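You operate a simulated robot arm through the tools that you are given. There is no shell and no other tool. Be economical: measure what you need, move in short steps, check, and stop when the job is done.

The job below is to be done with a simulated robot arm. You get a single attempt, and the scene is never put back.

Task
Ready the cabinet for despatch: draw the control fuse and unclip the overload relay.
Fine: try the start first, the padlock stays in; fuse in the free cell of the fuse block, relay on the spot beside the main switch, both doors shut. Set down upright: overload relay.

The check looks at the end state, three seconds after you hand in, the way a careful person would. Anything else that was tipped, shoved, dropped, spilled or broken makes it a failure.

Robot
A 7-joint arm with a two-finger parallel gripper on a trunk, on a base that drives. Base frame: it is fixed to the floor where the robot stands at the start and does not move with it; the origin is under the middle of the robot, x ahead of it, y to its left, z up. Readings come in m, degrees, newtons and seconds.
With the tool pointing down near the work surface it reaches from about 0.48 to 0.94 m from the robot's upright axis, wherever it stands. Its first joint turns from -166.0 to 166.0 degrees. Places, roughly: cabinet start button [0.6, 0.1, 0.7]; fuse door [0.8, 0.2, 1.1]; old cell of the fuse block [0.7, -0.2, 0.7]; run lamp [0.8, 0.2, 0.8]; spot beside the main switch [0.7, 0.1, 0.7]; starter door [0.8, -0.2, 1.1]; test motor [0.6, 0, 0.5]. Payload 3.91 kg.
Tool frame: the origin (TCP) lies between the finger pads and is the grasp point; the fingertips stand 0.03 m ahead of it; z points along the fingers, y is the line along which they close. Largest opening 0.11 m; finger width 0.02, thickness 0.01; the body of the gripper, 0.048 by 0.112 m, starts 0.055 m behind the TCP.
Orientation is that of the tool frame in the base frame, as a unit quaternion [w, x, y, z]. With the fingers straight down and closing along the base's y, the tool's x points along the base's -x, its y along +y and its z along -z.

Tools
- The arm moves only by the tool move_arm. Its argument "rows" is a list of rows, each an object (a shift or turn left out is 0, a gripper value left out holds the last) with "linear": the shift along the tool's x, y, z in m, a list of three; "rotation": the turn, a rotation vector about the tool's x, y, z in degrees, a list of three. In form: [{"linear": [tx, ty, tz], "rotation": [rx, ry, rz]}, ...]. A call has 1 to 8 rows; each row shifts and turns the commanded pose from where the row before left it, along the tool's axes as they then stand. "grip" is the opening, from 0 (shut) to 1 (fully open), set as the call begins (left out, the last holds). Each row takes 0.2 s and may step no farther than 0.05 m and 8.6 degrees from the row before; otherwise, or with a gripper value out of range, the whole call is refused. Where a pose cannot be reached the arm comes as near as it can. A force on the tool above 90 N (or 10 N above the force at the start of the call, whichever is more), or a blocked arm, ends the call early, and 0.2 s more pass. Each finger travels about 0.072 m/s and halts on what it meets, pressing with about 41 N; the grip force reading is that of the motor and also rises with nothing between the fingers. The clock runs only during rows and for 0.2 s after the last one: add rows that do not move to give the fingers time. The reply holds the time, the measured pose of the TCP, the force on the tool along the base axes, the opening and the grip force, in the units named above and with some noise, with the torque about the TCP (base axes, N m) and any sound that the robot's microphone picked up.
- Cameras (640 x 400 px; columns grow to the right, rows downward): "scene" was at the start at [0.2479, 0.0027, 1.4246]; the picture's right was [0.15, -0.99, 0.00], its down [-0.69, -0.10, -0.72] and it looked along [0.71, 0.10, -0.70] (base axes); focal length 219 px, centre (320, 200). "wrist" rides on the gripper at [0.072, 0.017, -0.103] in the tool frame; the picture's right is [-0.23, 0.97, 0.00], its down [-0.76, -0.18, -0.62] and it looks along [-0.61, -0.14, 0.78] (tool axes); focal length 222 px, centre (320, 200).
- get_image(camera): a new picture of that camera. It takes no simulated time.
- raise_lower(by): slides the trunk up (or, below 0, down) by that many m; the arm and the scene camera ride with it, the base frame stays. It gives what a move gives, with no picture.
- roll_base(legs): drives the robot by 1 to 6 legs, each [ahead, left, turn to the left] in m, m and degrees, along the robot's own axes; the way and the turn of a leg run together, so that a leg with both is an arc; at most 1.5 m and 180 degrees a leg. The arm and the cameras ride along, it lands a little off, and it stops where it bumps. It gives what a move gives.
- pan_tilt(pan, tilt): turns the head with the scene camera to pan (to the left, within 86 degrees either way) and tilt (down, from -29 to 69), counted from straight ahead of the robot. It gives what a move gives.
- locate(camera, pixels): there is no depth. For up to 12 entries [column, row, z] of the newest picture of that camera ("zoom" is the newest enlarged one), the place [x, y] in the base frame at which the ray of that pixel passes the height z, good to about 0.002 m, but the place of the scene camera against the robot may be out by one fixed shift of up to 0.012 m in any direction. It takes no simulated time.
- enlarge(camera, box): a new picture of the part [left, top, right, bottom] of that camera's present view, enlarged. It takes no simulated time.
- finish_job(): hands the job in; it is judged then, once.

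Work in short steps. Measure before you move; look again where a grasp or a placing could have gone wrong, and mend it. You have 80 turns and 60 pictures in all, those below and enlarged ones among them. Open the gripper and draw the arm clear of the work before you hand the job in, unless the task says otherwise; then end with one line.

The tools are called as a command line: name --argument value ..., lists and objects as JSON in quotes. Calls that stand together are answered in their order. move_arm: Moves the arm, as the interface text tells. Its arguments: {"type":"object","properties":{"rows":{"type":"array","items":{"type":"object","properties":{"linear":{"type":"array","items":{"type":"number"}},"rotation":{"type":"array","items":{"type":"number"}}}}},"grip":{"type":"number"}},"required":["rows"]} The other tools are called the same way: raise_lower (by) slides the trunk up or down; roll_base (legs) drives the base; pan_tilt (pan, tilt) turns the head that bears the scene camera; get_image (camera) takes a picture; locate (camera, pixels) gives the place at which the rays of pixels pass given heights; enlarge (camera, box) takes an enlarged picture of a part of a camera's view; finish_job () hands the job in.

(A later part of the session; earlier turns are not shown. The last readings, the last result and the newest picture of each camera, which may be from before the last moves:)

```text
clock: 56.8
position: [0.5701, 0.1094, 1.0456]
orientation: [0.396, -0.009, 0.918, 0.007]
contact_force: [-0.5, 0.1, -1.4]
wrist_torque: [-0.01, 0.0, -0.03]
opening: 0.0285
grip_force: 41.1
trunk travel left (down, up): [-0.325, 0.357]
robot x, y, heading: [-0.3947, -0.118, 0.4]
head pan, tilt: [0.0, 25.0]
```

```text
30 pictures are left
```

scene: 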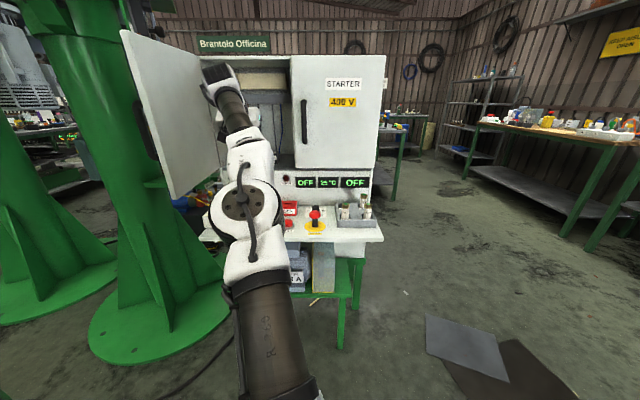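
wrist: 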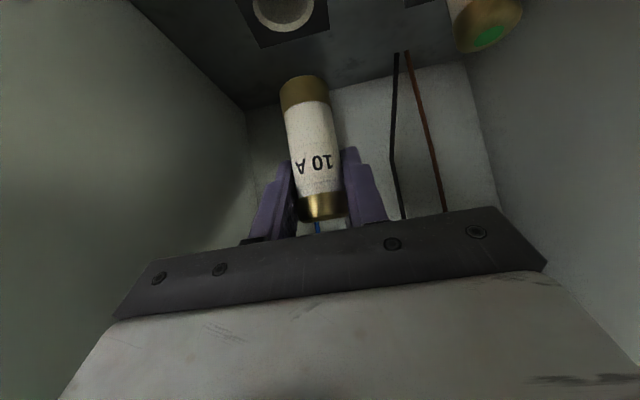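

I slide the base right by 0.29 m so the gripper faces the fuse block, then look with the wrist camera.

roll_base --legs '[[0, -0.29, 0]]'

move_arm --rows '[{"linear": [0.03, 0, 0.029]}, {"linear": [0.03, 0, 0.029]}, {}]'

get_image --camera "wrist"

```text
clock: 59.7
position: [0.5702, -0.1796, 1.0461]
orientation: [0.396, -0.01, 0.918, 0.007]
contact_force: [0.5, -0.4, -0.6]
wrist_torque: [0.02, 0.0, -0.02]
opening: 0.0291
grip_force: 41.0
trunk travel left (down, up): [-0.325, 0.357]
robot x, y, heading: [-0.3955, -0.4105, 0.4]
head pan, tilt: [0.0, 25.0]
```

```text
clock: 60.5
position: [0.5713, -0.1785, 0.9617]
orientation: [0.395, -0.009, 0.919, 0.007]
contact_force: [0.0, -0.5, -0.8]
wrist_torque: [0.02, 0.02, -0.01]
opening: 0.0291
grip_force: 41.2
trunk travel left (down, up): [-0.325, 0.357]
robot x, y, heading: [-0.3912, -0.4079, 0.3]
head pan, tilt: [0.0, 25.0]
```

```text
29 pictures are left
```

wrist: 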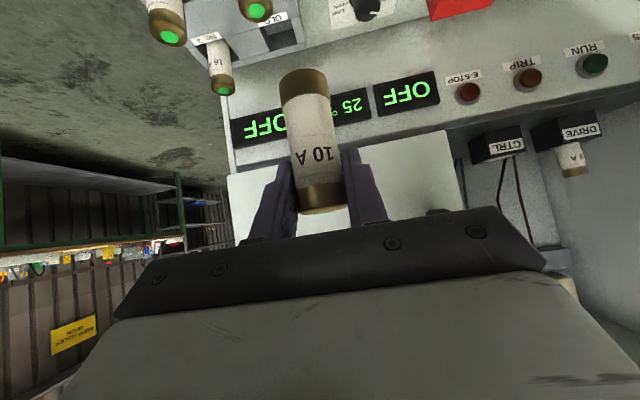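

The OLD cell shows at about (281,35), No.3 at (218,65), No.1 at (255,8). I locate them.

enlarge --camera "wrist" --box '[140, 0, 320, 112]'

locate --camera "wrist" --pixels '[[280, 37, 0.7], [280, 37, 0.72], [280, 37, 0.68], [222, 88, 0.76], [222, 88, 0.78], [255, 10, 0.76], [255, 10, 0.78]]'

```text
3.56 times, centred on (230, 56) of wrist
```

zoom: 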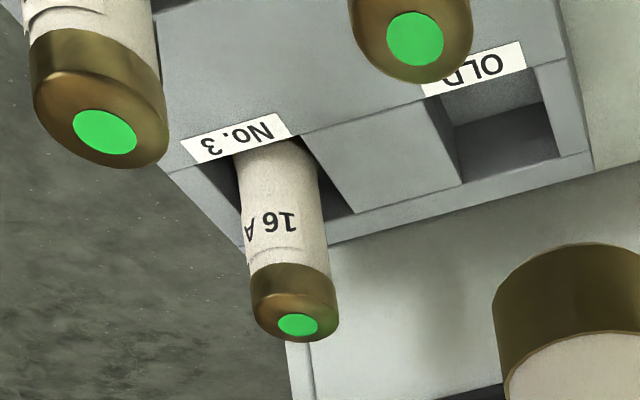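

```text
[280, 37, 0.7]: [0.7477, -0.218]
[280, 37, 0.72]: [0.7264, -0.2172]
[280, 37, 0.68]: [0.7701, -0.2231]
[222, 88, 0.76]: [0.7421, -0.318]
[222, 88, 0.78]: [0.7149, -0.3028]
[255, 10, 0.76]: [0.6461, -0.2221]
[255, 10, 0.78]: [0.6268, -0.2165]
```

The cell is around (0.72, -0.217) depending on height. I move closer—forward 0.10, right 0.035, down 0.08—and look again to triangulate.

roll_base --legs '[[0.1, -0.035, 0]]'

move_arm --rows '[{"linear": [0.029, 0, 0.0276]}, {"linear": [0.029, 0, 0.0276]}, {}]'

get_image --camera "wrist"

```text
clock: 61.6
position: [0.6706, -0.2135, 0.9609]
orientation: [0.395, -0.01, 0.918, 0.008]
contact_force: [-0.4, -0.4, -1.9]
wrist_torque: [-0.03, 0.0, -0.01]
opening: 0.0289
grip_force: 41.6
trunk travel left (down, up): [-0.325, 0.357]
robot x, y, heading: [-0.2912, -0.4445, 0.4]
head pan, tilt: [0.0, 25.0]
```

```text
clock: 62.5
position: [0.6702, -0.214, 0.8811]
orientation: [0.395, -0.01, 0.918, 0.007]
contact_force: [-0.5, -0.4, -0.6]
wrist_torque: [-0.02, 0.01, -0.02]
opening: 0.0291
grip_force: 40.6
trunk travel left (down, up): [-0.325, 0.357]
robot x, y, heading: [-0.2953, -0.4494, 0.6]
head pan, tilt: [0.0, 25.0]
```

```text
27 pictures are left
```

wrist: 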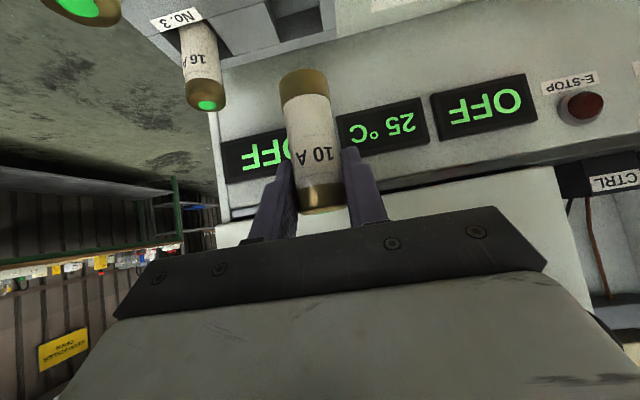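

The OLD cell is at the top around (295,12). I enlarge that part and compute rays.

enlarge --camera "wrist" --box '[150, 0, 390, 150]'

locate --camera "wrist" --pixels '[[209, 105, 0.76], [209, 105, 0.78], [209, 105, 0.77], [297, 10, 0.7], [297, 10, 0.72], [297, 10, 0.74]]'

```text
2.67 times, centred on (270, 75) of wrist
```

zoom: 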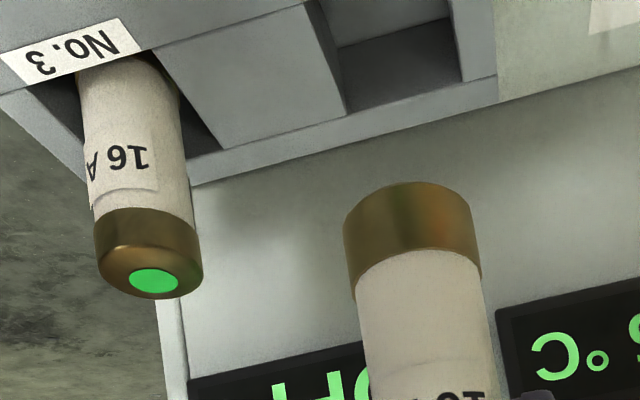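

```text
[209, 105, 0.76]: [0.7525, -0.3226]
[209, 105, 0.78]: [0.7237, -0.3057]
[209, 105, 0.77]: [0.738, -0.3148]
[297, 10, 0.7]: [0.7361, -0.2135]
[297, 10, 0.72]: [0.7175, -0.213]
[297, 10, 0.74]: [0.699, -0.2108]
```

The cell opening computes to x 0.701–0.743, centre (0.722, -0.2155), block top ≈0.722; No.3's top ≈0.78, so the seated TCP should be ≈0.768. I move over the cell and descend to TCP ≈0.81 (fuse bottom ≈0.75), then check.

move_arm --rows '[{"linear": [-0.018, -0.0015, 0.0189]}, {"linear": [-0.018, -0.0015, 0.0189]}, {"linear": [0.018, 0, 0.0172]}, {"linear": [0.018, 0, 0.0172]}, {"linear": [0.0145, 0, 0.0138]}, {}]'

enlarge --camera "wrist" --box '[150, 0, 470, 200]'

enlarge --camera "scene" --box '[260, 150, 420, 250]'

```text
clock: 63.9
position: [0.7231, -0.214, 0.8125]
orientation: [0.396, -0.01, 0.918, 0.007]
contact_force: [-0.7, -0.1, -0.2]
wrist_torque: [0.01, 0.0, 0.03]
opening: 0.0284
grip_force: 40.7
trunk travel left (down, up): [-0.325, 0.357]
robot x, y, heading: [-0.2966, -0.4462, 0.1]
head pan, tilt: [0.0, 25.0]
```

```text
2.00 times, centred on (310, 100) of wrist
```

zoom: 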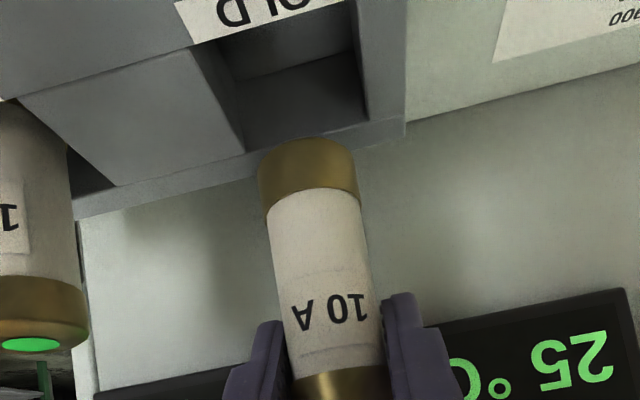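

```text
4.00 times, centred on (340, 200) of scene
```

zoom: 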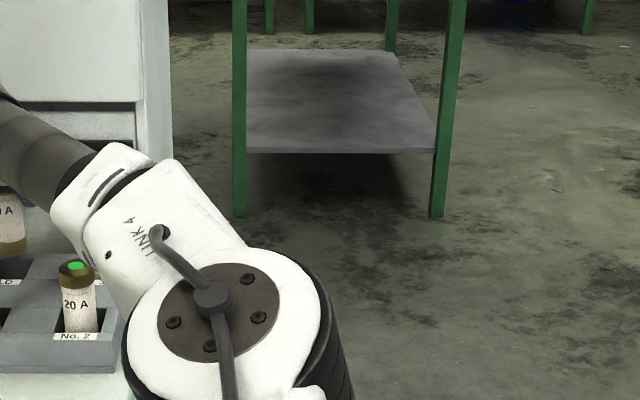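

Cell opening in the enlarged view spans roughly (215,45),(355,8),(368,120),(245,150); I locate its corners (original pixels) at block-top height and the fuse bottom.

locate --camera "wrist" --pixels '[[272, 75, 0.722], [334, 60, 0.722], [257, 22, 0.722], [327, 4, 0.722], [272, 75, 0.73], [334, 60, 0.73], [303, 76, 0.752]]'

```text
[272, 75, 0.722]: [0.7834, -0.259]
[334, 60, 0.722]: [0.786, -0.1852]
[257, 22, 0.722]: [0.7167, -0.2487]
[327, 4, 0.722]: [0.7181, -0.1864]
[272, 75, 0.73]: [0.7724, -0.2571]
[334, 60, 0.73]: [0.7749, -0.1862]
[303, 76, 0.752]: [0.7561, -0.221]
```

Recomputed from the current pose (locate used the older picture): cell centre ≈(0.724, -0.212), fuse axis ≈(0.723, -0.212). Aligned; I descend to TCP ≈0.785 and check.

move_arm --rows '[{"linear": [0.0105, 0, 0.01]}, {"linear": [0.0095, 0, 0.009]}, {}]'

enlarge --camera "wrist" --box '[190, 0, 430, 150]'

```text
clock: 64.7
position: [0.7228, -0.2148, 0.793]
orientation: [0.4, -0.01, 0.917, 0.01]
contact_force: [0.2, 1.1, 31.3]
wrist_torque: [-0.19, -0.28, 0.0]
opening: 0.029
grip_force: 40.9
trunk travel left (down, up): [-0.325, 0.357]
robot x, y, heading: [-0.2899, -0.4426, 0.2]
head pan, tilt: [0.0, 25.0]
```

```text
2.67 times, centred on (310, 75) of wrist
```

zoom: 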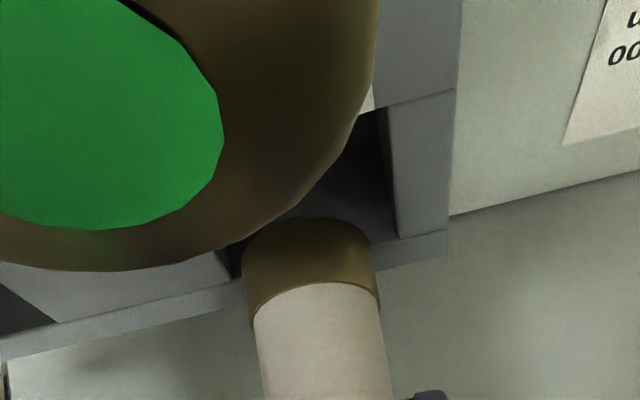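

Contact: 31 N up with the torque pointing to the rear-right rim, so the block top is ~0.734 and the cell centre is nearer x≈0.711. I lift 6 mm, shift back 11.5 mm and +2 mm in y, and descend again.

move_arm --rows '[{"linear": [-0.0044, 0, -0.0041]}, {"linear": [0.0079, 0.002, -0.0083]}, {"linear": [0.0073, 0, 0.0069]}, {"linear": [0.0036, 0, 0.0034]}, {"linear": [0.0036, 0, 0.0034]}]'

enlarge --camera "wrist" --box '[190, 0, 430, 150]'

```text
clock: 65.8
position: [0.7125, -0.2123, 0.771]
orientation: [0.395, -0.009, 0.919, 0.007]
contact_force: [0.2, -0.6, -0.5]
wrist_torque: [-0.01, -0.02, -0.01]
opening: 0.0289
grip_force: 41.1
trunk travel left (down, up): [-0.325, 0.357]
robot x, y, heading: [-0.2917, -0.444, 0.5]
head pan, tilt: [0.0, 25.0]
```

```text
2.67 times, centred on (310, 75) of wrist
```

zoom: 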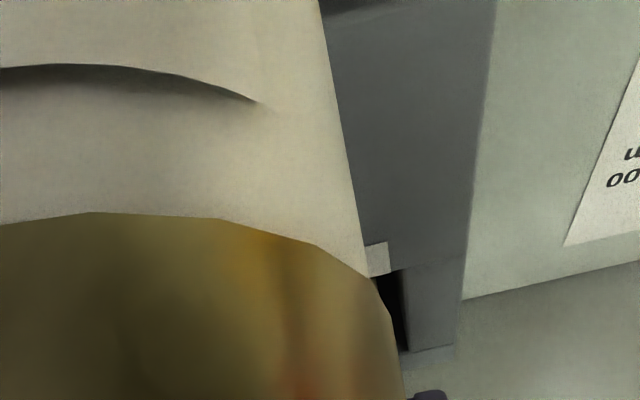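

The fuse slid into the cell with no force (bottom ≈0.712). I lower in 2–3 mm steps until it seats.

move_arm --rows '[{"linear": [0.0015, 0, 0.0014]}, {"linear": [0.0015, 0, 0.0014]}, {"linear": [0.0015, 0, 0.0014]}]'

```text
clock: 66.7
position: [0.7128, -0.2122, 0.768]
orientation: [0.397, -0.011, 0.918, 0.009]
contact_force: [1.5, 0.6, 6.7]
wrist_torque: [0.0, 0.02, 0.03]
opening: 0.0286
grip_force: 40.7
trunk travel left (down, up): [-0.325, 0.357]
robot x, y, heading: [-0.2916, -0.4433, 0.2]
head pan, tilt: [0.0, 25.0]
```

Seated (6.7 N, no torque). I open to 0.05 m and rise straight up.

move_arm --grip 0.5 --rows '[{}, {}, {"linear": [-0.0145, 0, -0.0138]}, {"linear": [-0.0217, 0, -0.0207]}, {"linear": [-0.029, 0, -0.0276]}, {"linear": [-0.029, 0, -0.0276]}]'

get_image --camera "wrist"

```text
clock: 68.0
position: [0.7115, -0.2138, 0.8961]
orientation: [0.395, -0.008, 0.919, 0.007]
contact_force: [0.3, -0.1, -0.7]
wrist_torque: [-0.01, 0.03, 0.06]
opening: 0.0549
grip_force: 0.0
trunk travel left (down, up): [-0.325, 0.357]
robot x, y, heading: [-0.2926, -0.4439, 0.5]
head pan, tilt: [0.0, 25.0]
```

```text
21 pictures are left
```

wrist: 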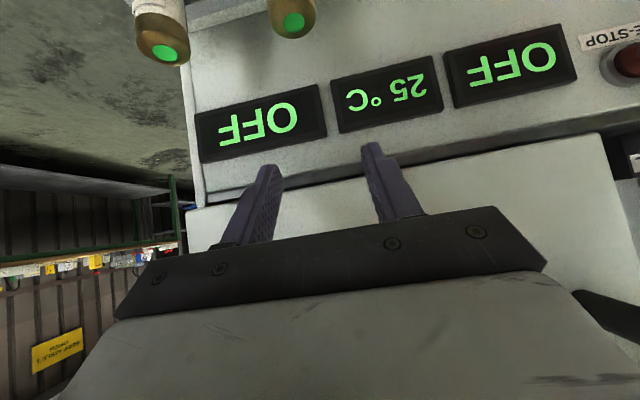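

The fuse stands in its cell beside No.3. Next the starter door: back off, raise to z≈1.07 and line up with its handle at y≈-0.058, keeping the 44° pitch.

move_arm --grip 0.45 --rows '[{"linear": [0.033, 0, -0.035]}, {"linear": [0.033, 0, -0.035]}, {"linear": [-0.029, 0.02, -0.0276]}, {"linear": [-0.029, 0.02, -0.0276]}, {"linear": [-0.029, 0.025, -0.0276]}, {"linear": [-0.029, 0.025, -0.0276]}, {"linear": [-0.01, 0.04, -0.01]}, {"linear": [0, 0.027, 0]}]'

get_image --camera "wrist"

```text
clock: 69.8
position: [0.5983, -0.0891, 1.0518]
orientation: [0.395, -0.01, 0.918, 0.008]
contact_force: [-0.6, -1.0, 0.4]
wrist_torque: [0.02, 0.0, 0.02]
opening: 0.0495
grip_force: 0.0
out of reach, approached as far as the arm can: row 7, 8
trunk travel left (down, up): [-0.325, 0.357]
robot x, y, heading: [-0.2942, -0.4402, 0.3]
head pan, tilt: [0.0, 25.0]
```

```text
20 pictures are left
```

wrist: 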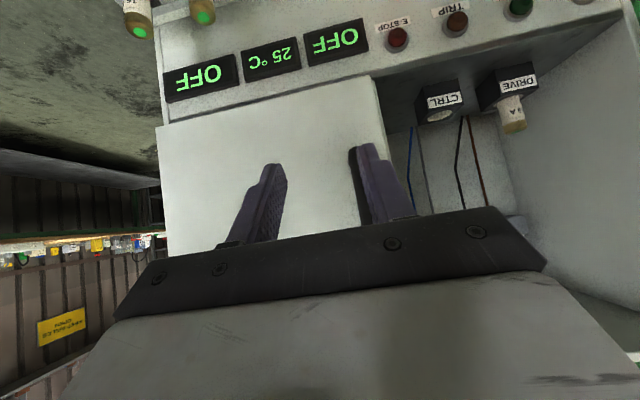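

The dark handle end peeks out at (354,150), on the right finger, so I must go +0.031 in y. I use the base: left 0.031, then forward 0.10.

roll_base --legs '[[0, 0.031, 0], [0.1, 0, 0]]'

get_image --camera "wrist"

```text
clock: 71.5
position: [0.697, -0.058, 1.0509]
orientation: [0.396, -0.009, 0.918, 0.007]
contact_force: [0.0, 0.5, -0.2]
wrist_torque: [-0.04, -0.01, 0.01]
opening: 0.0494
grip_force: 0.1
trunk travel left (down, up): [-0.325, 0.357]
robot x, y, heading: [-0.197, -0.409, 0.6]
head pan, tilt: [0.0, 25.0]
```

```text
19 pictures are left
```

wrist: 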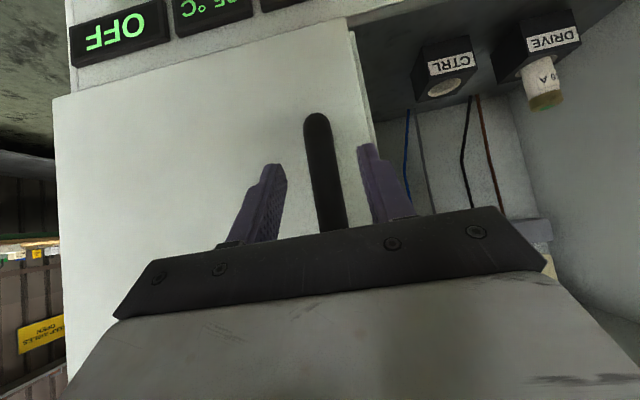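

The handle is between the fingers (column ~325). I advance 3 cm horizontally and close.

move_arm --rows '[{"linear": [-0.012, 0, 0.0126]}, {"linear": [-0.0104, 0, 0.0109]}]'

move_arm --grip 0 --rows '[{}, {}, {}]'

```text
clock: 72.1
position: [0.7111, -0.0658, 1.0403]
orientation: [0.396, -0.011, 0.918, 0.008]
contact_force: [-0.2, 0.2, 0.6]
wrist_torque: [0.02, -0.01, 0.01]
opening: 0.0494
grip_force: 0.1
out of reach, approached as far as the arm can: row 1, 2
trunk travel left (down, up): [-0.325, 0.357]
robot x, y, heading: [-0.1936, -0.412, 0.2]
head pan, tilt: [0.0, 25.0]
```

```text
clock: 72.9
position: [0.7066, -0.0556, 1.0419]
orientation: [0.396, -0.015, 0.918, 0.009]
contact_force: [-1.8, 32.6, 5.7]
wrist_torque: [-0.51, 0.15, 0.58]
opening: 0.0202
grip_force: 45.1
trunk travel left (down, up): [-0.325, 0.357]
robot x, y, heading: [-0.1925, -0.4159, 0.6]
head pan, tilt: [0.0, 25.0]
```

The handle is gripped but the arm is at its limit, so I pull with the base along the door's arc (to ~33°).

roll_base --legs '[[-0.037, -0.01, 0], [-0.035, -0.014, 0], [-0.033, -0.019, 0], [-0.03, -0.023, 0], [-0.018, -0.016, 0]]'

get_image --camera "scene"

```text
clock: 75.7
position: [0.5638, -0.1266, 1.0414]
orientation: [0.394, -0.019, 0.919, 0.01]
contact_force: [-1.7, 0.9, 7.5]
wrist_torque: [-0.83, 0.84, -0.21]
opening: 0.0199
grip_force: 44.9
trunk travel left (down, up): [-0.325, 0.357]
robot x, y, heading: [-0.3372, -0.4837, 0.3]
head pan, tilt: [0.0, 25.0]
stopped in leg 5: the robot was blocked; the commanded pose is now the measured one
```

```text
18 pictures are left
```

scene: 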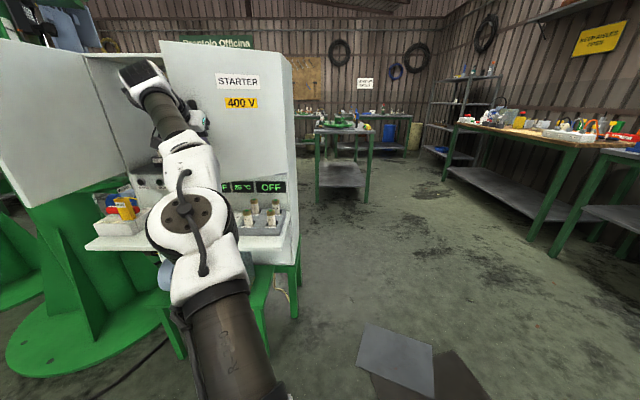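

Door is ~30° open. I release, back off, and bring the closed fingers round to the inside of the door edge (y≈+0.02, x≈0.70).

move_arm --grip 0.6 --rows '[{}, {}, {}]'

roll_base --legs '[[-0.11, 0, 0], [0, 0.15, 0]]'

move_arm --grip 0 --rows '[{}, {}, {}, {}]'

get_image --camera "wrist"

```text
clock: 76.5
position: [0.5647, -0.1275, 1.0383]
orientation: [0.393, -0.019, 0.919, 0.01]
contact_force: [0.5, -0.1, -0.3]
wrist_torque: [0.02, -0.03, 0.02]
opening: 0.0659
grip_force: 0.1
trunk travel left (down, up): [-0.325, 0.357]
robot x, y, heading: [-0.3357, -0.4818, 0.4]
head pan, tilt: [0.0, 25.0]
```

```text
clock: 77.2
position: [0.5627, -0.1225, 1.0403]
orientation: [0.393, -0.02, 0.919, 0.01]
contact_force: [1.4, -0.8, -0.5]
wrist_torque: [-0.03, 0.01, 0.0]
opening: 0.066
grip_force: 0.0
trunk travel left (down, up): [-0.325, 0.357]
robot x, y, heading: [-0.3375, -0.4837, 0.7]
head pan, tilt: [0.0, 25.0]
stopped in leg 1: the robot was blocked; the commanded pose is now the measured one
```

```text
clock: 78.2
position: [0.5637, -0.126, 1.0396]
orientation: [0.393, -0.019, 0.919, 0.009]
contact_force: [6.7, -8.5, 1.1]
wrist_torque: [-1.14, -0.41, -0.13]
opening: 0.0196
grip_force: 44.7
trunk travel left (down, up): [-0.325, 0.357]
robot x, y, heading: [-0.3344, -0.4806, 0.5]
head pan, tilt: [0.0, 25.0]
```

```text
17 pictures are left
```

wrist: 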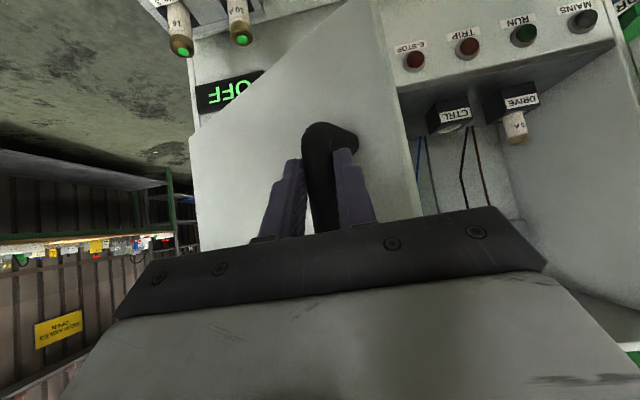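

The base is blocked behind, and my close re-gripped the handle. I open and retreat with the arm along the tool axis instead.

move_arm --grip 0.6 --rows '[{}, {}, {}, {"linear": [0, 0, -0.04]}, {"linear": [0, 0, -0.04]}, {"linear": [0, 0, -0.04]}]'

```text
clock: 79.6
position: [0.4756, -0.1262, 1.1228]
orientation: [0.393, -0.019, 0.919, 0.01]
contact_force: [-0.3, 0.0, -0.3]
wrist_torque: [-0.02, -0.01, -0.01]
opening: 0.0657
grip_force: 0.1
trunk travel left (down, up): [-0.325, 0.357]
robot x, y, heading: [-0.336, -0.4846, 0.8]
head pan, tilt: [0.0, 25.0]
```

Clear. Now base left 0.15, then forward 0.16, closing the fingers.

roll_base --legs '[[0, 0.155, 0], [0.16, 0, -0.5]]'

move_arm --grip 0 --rows '[{"linear": [0, 0, 0.03]}, {"linear": [0, 0, 0.03]}, {}, {}]'

get_image --camera "wrist"

```text
clock: 82.5
position: [0.6392, 0.0212, 1.1228]
orientation: [0.393, -0.016, 0.92, 0.009]
contact_force: [1.4, -1.1, 0.2]
wrist_torque: [-0.01, 0.02, 0.02]
opening: 0.0659
grip_force: 0.1
trunk travel left (down, up): [-0.325, 0.357]
robot x, y, heading: [-0.176, -0.3255, 0.3]
head pan, tilt: [0.0, 25.0]
```

```text
clock: 83.5
position: [0.6818, 0.023, 1.0825]
orientation: [0.393, -0.016, 0.919, 0.009]
contact_force: [-0.5, -0.7, 0.3]
wrist_torque: [0.01, -0.01, -0.02]
opening: 0.0001
grip_force: 37.6
trunk travel left (down, up): [-0.325, 0.357]
robot x, y, heading: [-0.1756, -0.3297, 0.3]
head pan, tilt: [0.0, 25.0]
```

```text
16 pictures are left
```

wrist: 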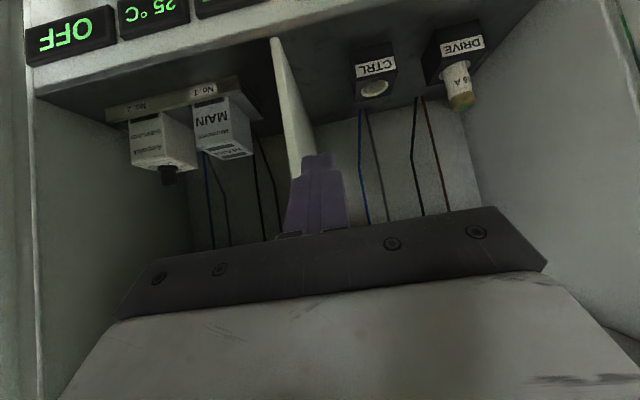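

The starter compartment is visible: two modules on a rail, MAIN at (220,130) and another at (160,145). I enlarge, and check the door with the scene camera.

enlarge --camera "wrist" --box '[20, 60, 300, 235]'

get_image --camera "scene"

```text
2.29 times, centred on (160, 148) of wrist
```

zoom: 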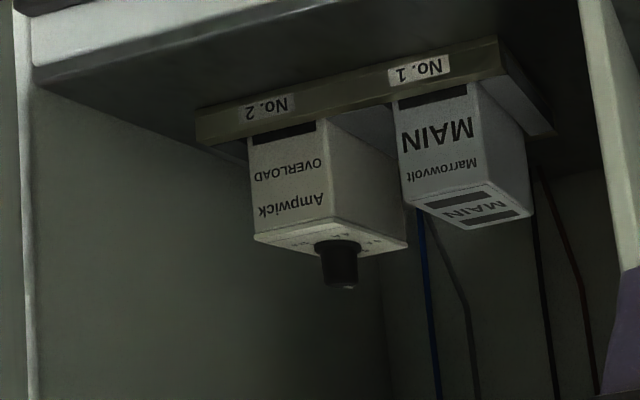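

```text
14 pictures are left
```

scene: 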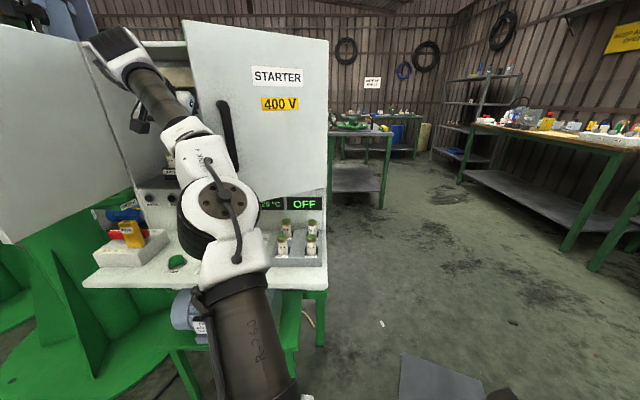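

The overload relay is No.2 (dial on top). The door is still ~30°; I sweep right with the base to push it open.

roll_base --legs '[[0, -0.05, 0], [0, -0.08, 0], [0, -0.08, 0], [0, -0.08, 0]]'

get_image --camera "scene"

```text
clock: 84.5
position: [0.6765, -0.0056, 1.0821]
orientation: [0.393, -0.025, 0.919, 0.014]
contact_force: [0.3, 0.0, 0.5]
wrist_torque: [-0.02, -0.02, 0.03]
opening: 0.0
grip_force: 37.4
trunk travel left (down, up): [-0.325, 0.357]
robot x, y, heading: [-0.1778, -0.3665, 0.2]
head pan, tilt: [0.0, 25.0]
stopped in leg 1: the robot was blocked; the commanded pose is now the measured one
```

```text
13 pictures are left
```

scene: 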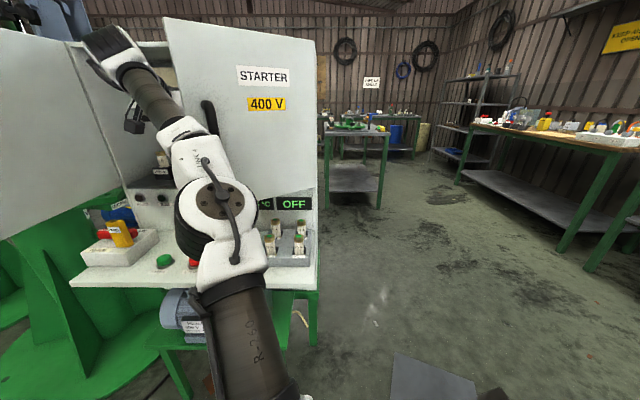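

The base stops on light contact; I push with the arm instead (small -y steps).

move_arm --rows '[{"linear": [0, -0.015, 0]}, {"linear": [0, -0.02, 0]}, {"linear": [0, -0.025, 0]}, {"linear": [0, -0.03, 0]}, {"linear": [0, -0.035, 0]}, {"linear": [0, -0.035, 0]}]'

```text
clock: 86.1
position: [0.6309, -0.0888, 1.0838]
orientation: [0.412, -0.116, 0.904, 0.009]
contact_force: [0.9, 0.4, -0.3]
wrist_torque: [0.0, -0.03, 0.02]
opening: 0.0
grip_force: 37.4
trunk travel left (down, up): [-0.325, 0.357]
robot x, y, heading: [-0.1756, -0.3661, 1.4]
head pan, tilt: [0.0, 25.0]
stopped in row 6: the arm was blocked; the commanded pose is now the measured one
```

The arm moved 8 cm then was blocked; I check what the state is.

get_image --camera "scene"

```text
12 pictures are left
```

scene: 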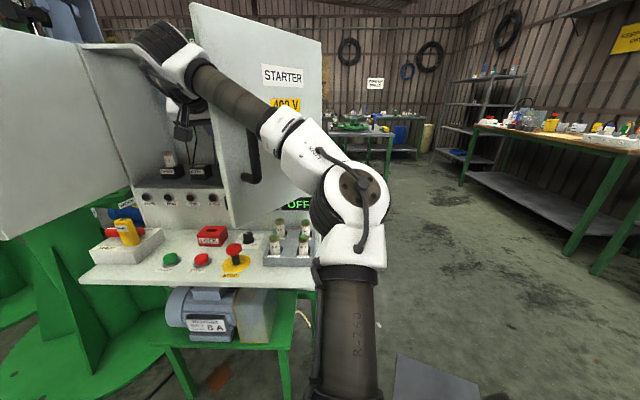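

The door is now ~50° open but my forearm lies in front of it. I'll move the base to the left so the arm comes in from the left: back 0.2, left 0.45, then bring the gripper back to y≈0.06 and square it up.

roll_base --legs '[[-0.2, 0, 0], [0, 0.45, -1]]'

move_arm --rows '[{"rotation": [3.1, 1.3, 5.9]}, {"rotation": [3.1, 1.3, 5.9]}, {"linear": [0, -0.045, 0]}, {"linear": [0, -0.045, 0]}, {"linear": [0, -0.045, 0]}, {"linear": [0, -0.045, 0]}, {"linear": [0, -0.045, 0]}, {"linear": [0, -0.045, 0]}]'

get_image --camera "scene"

```text
clock: 91.3
position: [0.4346, 0.3356, 1.0792]
orientation: [0.409, -0.106, 0.906, 0.006]
contact_force: [-0.1, -0.2, 0.3]
wrist_torque: [-0.01, -0.02, 0.01]
opening: 0.0
grip_force: 38.0
trunk travel left (down, up): [-0.325, 0.357]
robot x, y, heading: [-0.3832, 0.0743, 0.3]
head pan, tilt: [0.0, 25.0]
```

```text
clock: 93.1
position: [0.4282, 0.0627, 1.0796]
orientation: [0.391, 0.01, 0.92, -0.003]
contact_force: [-0.2, -0.6, 0.0]
wrist_torque: [-0.07, 0.03, -0.02]
opening: 0.0003
grip_force: 37.8
trunk travel left (down, up): [-0.325, 0.357]
robot x, y, heading: [-0.3831, 0.0761, 0.3]
head pan, tilt: [0.0, 25.0]
```

```text
11 pictures are left
```

scene: 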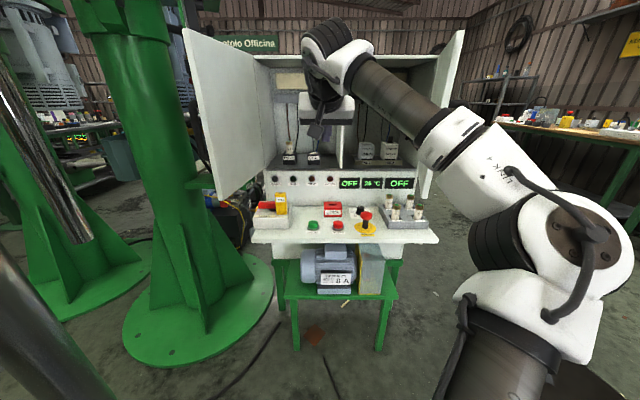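

Both doors now stand wide open. From the earlier wrist view the overload relay computes to centre ≈(0.884,-0.242), y -0.27…-0.215, z 0.90–0.968, dial to ~1.0. I line up in front of it.

move_arm --grip 0.77 --rows '[{"linear": [0, -0.045, 0]}, {"linear": [0, -0.045, 0]}, {"linear": [0, -0.045, 0]}, {"linear": [0, -0.02, 0]}]'

roll_base --legs '[[0.3, -0.15, 0]]'

get_image --camera "wrist"

```text
clock: 94.1
position: [0.4255, -0.0932, 1.0783]
orientation: [0.391, 0.01, 0.92, -0.002]
contact_force: [0.0, 0.8, 0.7]
wrist_torque: [-0.03, -0.01, 0.02]
opening: 0.0848
grip_force: 0.1
trunk travel left (down, up): [-0.325, 0.357]
robot x, y, heading: [-0.3878, 0.0756, 0.2]
head pan, tilt: [0.0, 25.0]
```

```text
clock: 96.3
position: [0.726, -0.2337, 1.0776]
orientation: [0.392, 0.008, 0.92, -0.003]
contact_force: [0.6, -0.5, 0.1]
wrist_torque: [0.02, -0.03, -0.02]
opening: 0.0847
grip_force: 0.1
trunk travel left (down, up): [-0.325, 0.357]
robot x, y, heading: [-0.0861, -0.0718, 0.3]
head pan, tilt: [0.0, 25.0]
```

```text
10 pictures are left
```

wrist: 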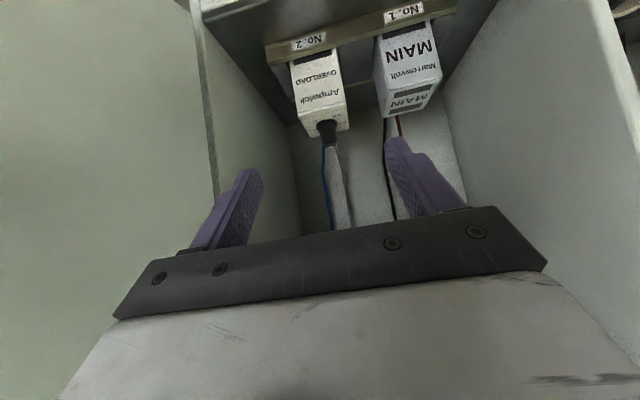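

Relay front top edge runs (299,114)–(343,105), bottom edge (291,62)–(334,50), dial base ≈(325,122). I locate them.

locate --camera "wrist" --pixels '[[299, 114, 0.968], [343, 105, 0.968], [291, 62, 0.9], [334, 50, 0.9], [325, 124, 0.968], [329, 147, 1.0], [350, 126, 0.968]]'

```text
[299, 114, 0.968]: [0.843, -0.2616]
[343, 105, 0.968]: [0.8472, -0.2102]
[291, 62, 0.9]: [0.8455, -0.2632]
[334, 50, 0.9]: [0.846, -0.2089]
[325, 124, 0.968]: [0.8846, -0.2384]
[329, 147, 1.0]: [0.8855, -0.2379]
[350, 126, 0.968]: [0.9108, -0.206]
```

Consistent: relay centre ≈(0.88,-0.236), front x 0.845, z 0.90–0.968. I go in 0.20 m along the tool axis to TCP ≈(0.875,-0.236,0.945).

move_arm --rows '[{"linear": [-0.0015, 0, 0.045]}, {"linear": [-0.0015, 0, 0.045]}, {"linear": [-0.0015, 0, 0.045]}, {"linear": [-0.0015, 0, 0.03]}, {"linear": [0, 0, 0.02]}, {"linear": [0, 0, 0.015]}]'

get_image --camera "wrist"

```text
clock: 97.7
position: [0.8731, -0.2371, 0.9432]
orientation: [0.392, 0.009, 0.92, -0.003]
contact_force: [0.3, 0.3, -0.6]
wrist_torque: [0.01, 0.02, -0.04]
opening: 0.0843
grip_force: 0.0
trunk travel left (down, up): [-0.325, 0.357]
robot x, y, heading: [-0.0813, -0.0705, 0.3]
head pan, tilt: [0.0, 25.0]
```

```text
9 pictures are left
```

wrist: 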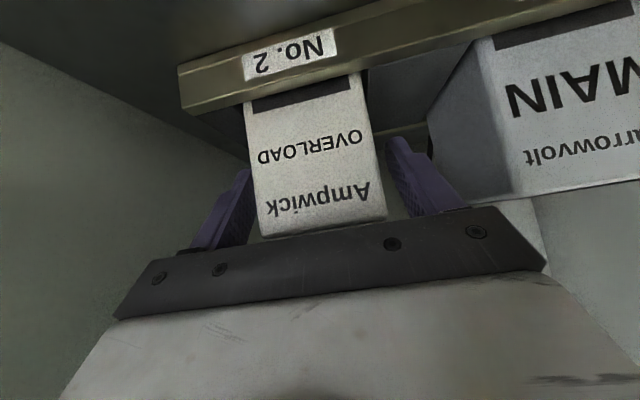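

Relay is centred between the fingers. I close, then lift straight up gently.

move_arm --grip 0 --rows '[{}, {}, {}]'

move_arm --rows '[{"linear": [-0.0036, 0, -0.0034]}, {"linear": [-0.0073, 0, -0.0069]}, {"linear": [-0.0109, 0, -0.0104]}, {"linear": [-0.0145, 0, -0.0138]}, {"linear": [-0.0145, 0, -0.0138]}]'

get_image --camera "wrist"

```text
clock: 98.5
position: [0.8733, -0.2364, 0.9434]
orientation: [0.392, 0.009, 0.92, -0.004]
contact_force: [0.2, 0.1, 0.4]
wrist_torque: [-0.02, -0.1, 0.06]
opening: 0.058
grip_force: 40.5
trunk travel left (down, up): [-0.325, 0.357]
robot x, y, heading: [-0.0826, -0.0714, 0.5]
head pan, tilt: [0.0, 25.0]
```

```text
clock: 99.7
position: [0.8735, -0.2376, 1.0133]
orientation: [0.391, 0.008, 0.92, -0.002]
contact_force: [0.5, 0.5, -3.2]
wrist_torque: [0.01, 0.04, -0.01]
opening: 0.0579
grip_force: 40.6
trunk travel left (down, up): [-0.325, 0.357]
robot x, y, heading: [-0.0866, -0.0747, 0.2]
head pan, tilt: [0.0, 25.0]
```

```text
8 pictures are left
```

wrist: 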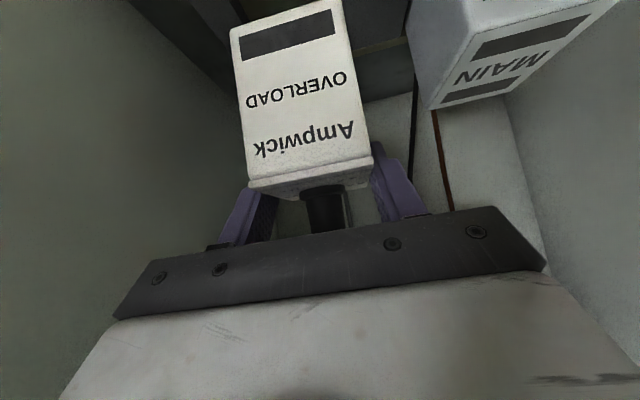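

The relay is unclipped; it slid ~2.8 cm down in the grip and leans slightly (~7°, bottom toward me). I raise a bit, back out, move left over the console, and correct the lean.

move_arm --rows '[{"linear": [-0.0145, 0, -0.0138]}, {"linear": [-0.0145, 0, -0.0138]}]'

roll_base --legs '[[-0.3, 0, 0], [0, 0.2, 0]]'

move_arm --rows '[{"linear": [0, 0.04, 0]}, {"linear": [0, 0.04, 0]}, {"linear": [0, 0.04, 0]}, {"linear": [0, 0.037, 0]}, {}]'

get_image --camera "wrist"

```text
clock: 100.3
position: [0.8732, -0.2374, 1.0336]
orientation: [0.391, 0.008, 0.92, -0.002]
contact_force: [0.2, 0.2, -3.2]
wrist_torque: [0.0, 0.02, 0.02]
opening: 0.058
grip_force: 41.0
out of reach, approached as far as the arm can: row 2
trunk travel left (down, up): [-0.325, 0.357]
robot x, y, heading: [-0.0888, -0.0736, 0.3]
head pan, tilt: [0.0, 25.0]
```

```text
clock: 104.2
position: [0.5688, -0.0402, 1.0329]
orientation: [0.392, 0.008, 0.92, -0.003]
contact_force: [-0.1, -0.1, -3.0]
wrist_torque: [0.02, 0.01, -0.01]
opening: 0.0582
grip_force: 40.6
trunk travel left (down, up): [-0.325, 0.357]
robot x, y, heading: [-0.3882, 0.13, 0.5]
head pan, tilt: [0.0, 25.0]
```

```text
clock: 105.3
position: [0.5722, 0.1189, 1.0331]
orientation: [0.391, 0.009, 0.92, -0.003]
contact_force: [-0.7, -0.6, -2.9]
wrist_torque: [0.03, 0.01, -0.02]
opening: 0.0579
grip_force: 40.8
trunk travel left (down, up): [-0.325, 0.357]
robot x, y, heading: [-0.3889, 0.1256, 0.3]
head pan, tilt: [0.0, 25.0]
```

```text
7 pictures are left
```

wrist: 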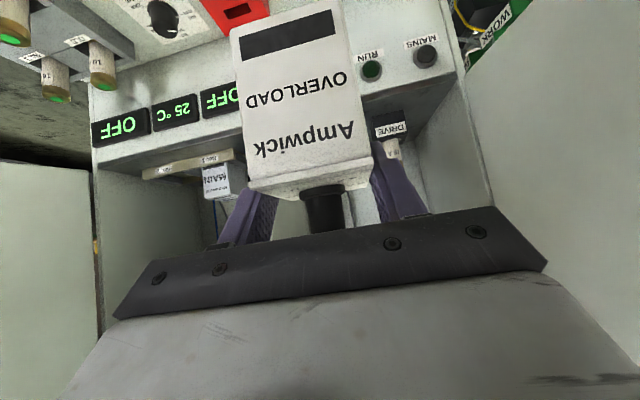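

I check the spot beside the main switch for a marking using an enlarged scene view.

enlarge --camera "scene" --box '[220, 130, 420, 255]'

```text
3.20 times, centred on (320, 192) of scene
```

zoom: 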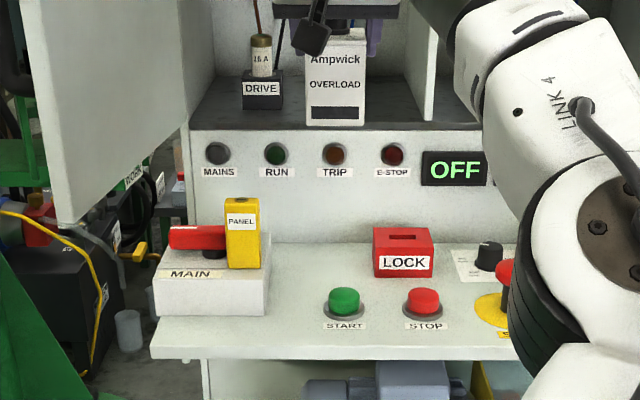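

No marking is visible; the free area lies between the main switch (right edge col 270) and LOCK (left edge col 373). I locate its bounds on the console surface.

locate --camera "zoom" --pixels '[[373, 276, 0.69], [268, 315, 0.69], [272, 255, 0.69], [345, 243, 0.69], [343, 318, 0.69], [200, 358, 0.69]]'

```text
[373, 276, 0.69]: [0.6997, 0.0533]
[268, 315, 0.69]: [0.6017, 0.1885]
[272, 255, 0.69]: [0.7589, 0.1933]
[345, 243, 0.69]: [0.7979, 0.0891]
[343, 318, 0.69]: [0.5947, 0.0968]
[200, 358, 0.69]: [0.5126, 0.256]
```

Free strip is y 0.053–0.19; I'll set the relay at about (0.70, 0.12). Drive forward 0.122, correct the lean by 7° and descend to TCP ≈0.80.

roll_base --legs '[[0.122, 0, 0]]'

move_arm --rows '[{"rotation": [0, -7, 0]}, {"linear": [0.0315, 0, 0.0246]}, {"linear": [0.0315, 0, 0.0246]}, {"linear": [0.0315, 0, 0.0246]}, {"linear": [0.0315, 0, 0.0246]}, {"linear": [0.0315, 0, 0.0246]}, {"linear": [0.0236, 0, 0.0185]}, {}]'

enlarge --camera "scene" --box '[210, 130, 410, 255]'

```text
clock: 106.6
position: [0.6935, 0.1182, 1.0338]
orientation: [0.391, 0.009, 0.92, -0.002]
contact_force: [0.7, -0.6, -3.9]
wrist_torque: [0.0, 0.04, 0.0]
opening: 0.0583
grip_force: 41.0
trunk travel left (down, up): [-0.325, 0.357]
robot x, y, heading: [-0.2712, 0.1272, 0.5]
head pan, tilt: [0.0, 25.0]
```

```text
clock: 108.4
position: [0.6968, 0.118, 0.8033]
orientation: [0.446, 0.009, 0.895, -0.003]
contact_force: [0.4, 0.4, -4.2]
wrist_torque: [0.0, 0.06, 0.03]
opening: 0.0578
grip_force: 40.4
trunk travel left (down, up): [-0.325, 0.357]
robot x, y, heading: [-0.2657, 0.1257, 0.4]
head pan, tilt: [0.0, 25.0]
```

```text
3.20 times, centred on (310, 192) of scene
```

zoom: 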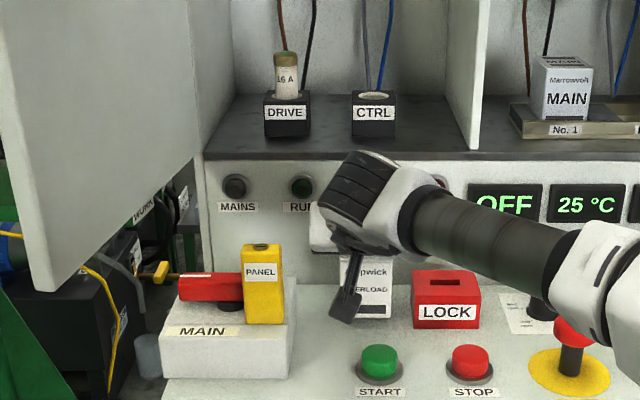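

The relay hangs slightly nearer LOCK than MAIN; I shift +8 mm in y and descend gently until contact.

move_arm --rows '[{"linear": [0, 0.008, 0]}, {"linear": [0.0118, 0, 0.0092]}, {"linear": [0.0063, 0, 0.0049]}, {"linear": [0.0032, 0, 0.0025]}, {"linear": [0.0032, 0, 0.0025]}, {"linear": [0.0024, 0, 0.0018]}]'

```text
clock: 109.8
position: [0.6961, 0.126, 0.7798]
orientation: [0.454, 0.008, 0.891, -0.003]
contact_force: [6.0, -6.7, 46.1]
wrist_torque: [-0.53, 0.5, 0.1]
opening: 0.0577
grip_force: 41.3
trunk travel left (down, up): [-0.325, 0.357]
robot x, y, heading: [-0.2695, 0.1308, 0.3]
head pan, tilt: [0.0, 25.0]
```

Contact with 46 N, relay standing on the console. I relax the press by ~8 mm of command, open, and check before withdrawing.

move_arm --rows '[{"linear": [-0.0055, 0, -0.0043]}, {}]'

move_arm --grip 0.75 --rows '[{}, {}, {}]'

get_image --camera "wrist"

```text
clock: 110.4
position: [0.6957, 0.1275, 0.7795]
orientation: [0.448, 0.009, 0.894, -0.004]
contact_force: [10.4, -3.6, 27.8]
wrist_torque: [-0.42, -0.23, 0.1]
opening: 0.0579
grip_force: 41.5
trunk travel left (down, up): [-0.325, 0.357]
robot x, y, heading: [-0.2706, 0.1275, 0.1]
head pan, tilt: [0.0, 25.0]
```

```text
clock: 111.2
position: [0.6986, 0.1266, 0.7758]
orientation: [0.447, 0.008, 0.895, -0.003]
contact_force: [-0.7, 0.7, 0.6]
wrist_torque: [0.01, 0.02, -0.02]
opening: 0.0825
grip_force: 0.1
trunk travel left (down, up): [-0.325, 0.357]
robot x, y, heading: [-0.2682, 0.124, 0.3]
head pan, tilt: [0.0, 25.0]
```

```text
4 pictures are left
```

wrist: 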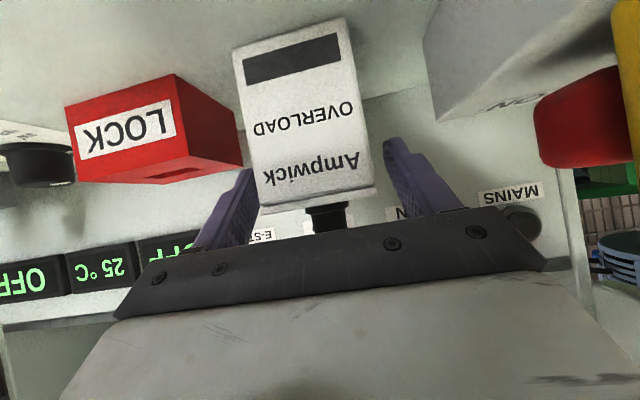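

The relay stands upright beside the main switch. I rise straight up, retract, and move to face the free edge of the fuse door (edge expected ≈(0.445, 0.305)).

move_arm --rows '[{"linear": [-0.0236, 0, -0.0185]}, {"linear": [-0.0315, 0, -0.0246]}, {"linear": [-0.0315, 0, -0.0246]}, {"linear": [-0.0315, 0, -0.0246]}, {"linear": [-0.0315, 0, -0.0246]}, {"linear": [-0.0315, 0, -0.0246]}, {"linear": [0.024, 0, -0.032]}, {"linear": [0.024, 0, -0.032]}]'

roll_base --legs '[[-0.13, 0, 0]]'

move_arm --grip 0.8 --rows '[{"linear": [0.024, 0, -0.032]}, {"linear": [0.024, 0, -0.032]}, {"linear": [0.02, 0, -0.026]}, {"linear": [0, 0.045, 0]}, {"linear": [0, 0.045, 0]}, {"linear": [0, 0.045, 0]}, {"linear": [0, 0.04, 0]}]'

get_image --camera "wrist"

```text
clock: 113.0
position: [0.6131, 0.1285, 1.0065]
orientation: [0.447, 0.009, 0.895, -0.004]
contact_force: [-0.5, 0.4, 0.1]
wrist_torque: [0.03, 0.01, 0.0]
opening: 0.0827
grip_force: 0.0
trunk travel left (down, up): [-0.325, 0.357]
robot x, y, heading: [-0.2679, 0.1291, 0.5]
head pan, tilt: [0.0, 25.0]
```

```text
clock: 114.3
position: [0.4836, 0.1282, 1.0057]
orientation: [0.447, 0.009, 0.895, -0.004]
contact_force: [0.1, -0.7, 0.0]
wrist_torque: [-0.02, 0.03, 0.0]
opening: 0.0825
grip_force: 0.0
trunk travel left (down, up): [-0.325, 0.357]
robot x, y, heading: [-0.3976, 0.1251, 0.4]
head pan, tilt: [0.0, 25.0]
```

```text
clock: 115.9
position: [0.3742, 0.3052, 1.0051]
orientation: [0.447, 0.009, 0.894, -0.003]
contact_force: [-0.3, 0.6, -0.5]
wrist_torque: [0.01, 0.01, 0.0]
opening: 0.0879
grip_force: 0.1
trunk travel left (down, up): [-0.325, 0.357]
robot x, y, heading: [-0.3968, 0.1294, 0.2]
head pan, tilt: [0.0, 25.0]
```

```text
3 pictures are left
```

wrist: 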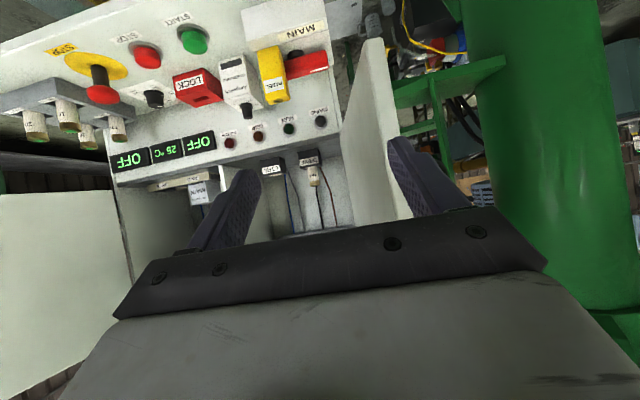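

The door's free edge is at ≈(0.45, 0.365) (a bit past 90°; seen at cols 365–400). I shift +0.062 in y, advance so the fingers straddle the panel, and then drag it toward -y.

move_arm --rows '[{"linear": [0, 0.031, 0]}, {"linear": [0, 0.031, 0]}, {"linear": [-0.0255, 0, 0.034]}, {"linear": [-0.0255, 0, 0.034]}]'

move_arm --rows '[{"linear": [0, -0.02, 0]}, {"linear": [0, -0.025, 0]}, {"linear": [0, -0.03, 0]}, {"linear": [-0.003, -0.03, 0.004]}, {"linear": [-0.003, -0.035, 0.004]}, {"linear": [-0.006, -0.035, 0.008]}, {"linear": [-0.006, -0.03, 0.008]}]'

```text
clock: 116.9
position: [0.46, 0.3675, 1.0051]
orientation: [0.446, 0.007, 0.895, -0.003]
contact_force: [-2.5, 1.6, -4.2]
wrist_torque: [-0.1, 0.11, 0.18]
opening: 0.0886
grip_force: 0.6
trunk travel left (down, up): [-0.325, 0.357]
robot x, y, heading: [-0.3998, 0.1283, 0.7]
head pan, tilt: [0.0, 25.0]
```

```text
clock: 117.9
position: [0.4544, 0.2807, 0.9983]
orientation: [0.436, -0.005, 0.9, 0.0]
contact_force: [0.3, 1.5, -0.6]
wrist_torque: [0.0, -0.01, -0.03]
opening: 0.088
grip_force: 0.0
trunk travel left (down, up): [-0.325, 0.357]
robot x, y, heading: [-0.4001, 0.1278, 0.5]
head pan, tilt: [0.0, 25.0]
stopped in row 4: the force on the tool passed its limit at 105 N (the readings are from after the stop); the commanded pose is now the measured one
```

Stopped on an impact spike, now zero force: the door simply needs a gentler push. I continue in smaller steps.

move_arm --rows '[{"linear": [0, -0.012, 0]}, {"linear": [0, -0.015, 0]}, {"linear": [0, -0.015, 0]}, {"linear": [-0.002, -0.018, 0.003]}, {"linear": [-0.003, -0.02, 0.004]}, {"linear": [-0.004, -0.02, 0.005]}, {"linear": [-0.006, -0.02, 0.008]}, {"linear": [-0.006, -0.02, 0.008]}]'

get_image --camera "wrist"

```text
clock: 119.7
position: [0.488, 0.138, 0.9998]
orientation: [0.436, -0.003, 0.9, -0.002]
contact_force: [-15.9, -8.7, -4.0]
wrist_torque: [-0.26, 0.2, 0.65]
opening: 0.0841
grip_force: 0.1
trunk travel left (down, up): [-0.325, 0.357]
robot x, y, heading: [-0.3979, 0.127, 0.5]
head pan, tilt: [0.0, 25.0]
```

```text
2 pictures are left
```

wrist: 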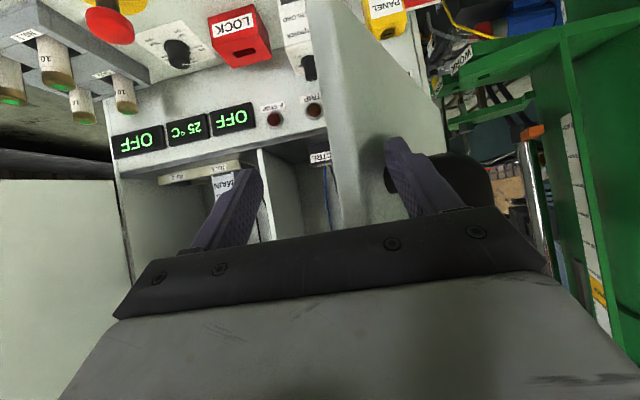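

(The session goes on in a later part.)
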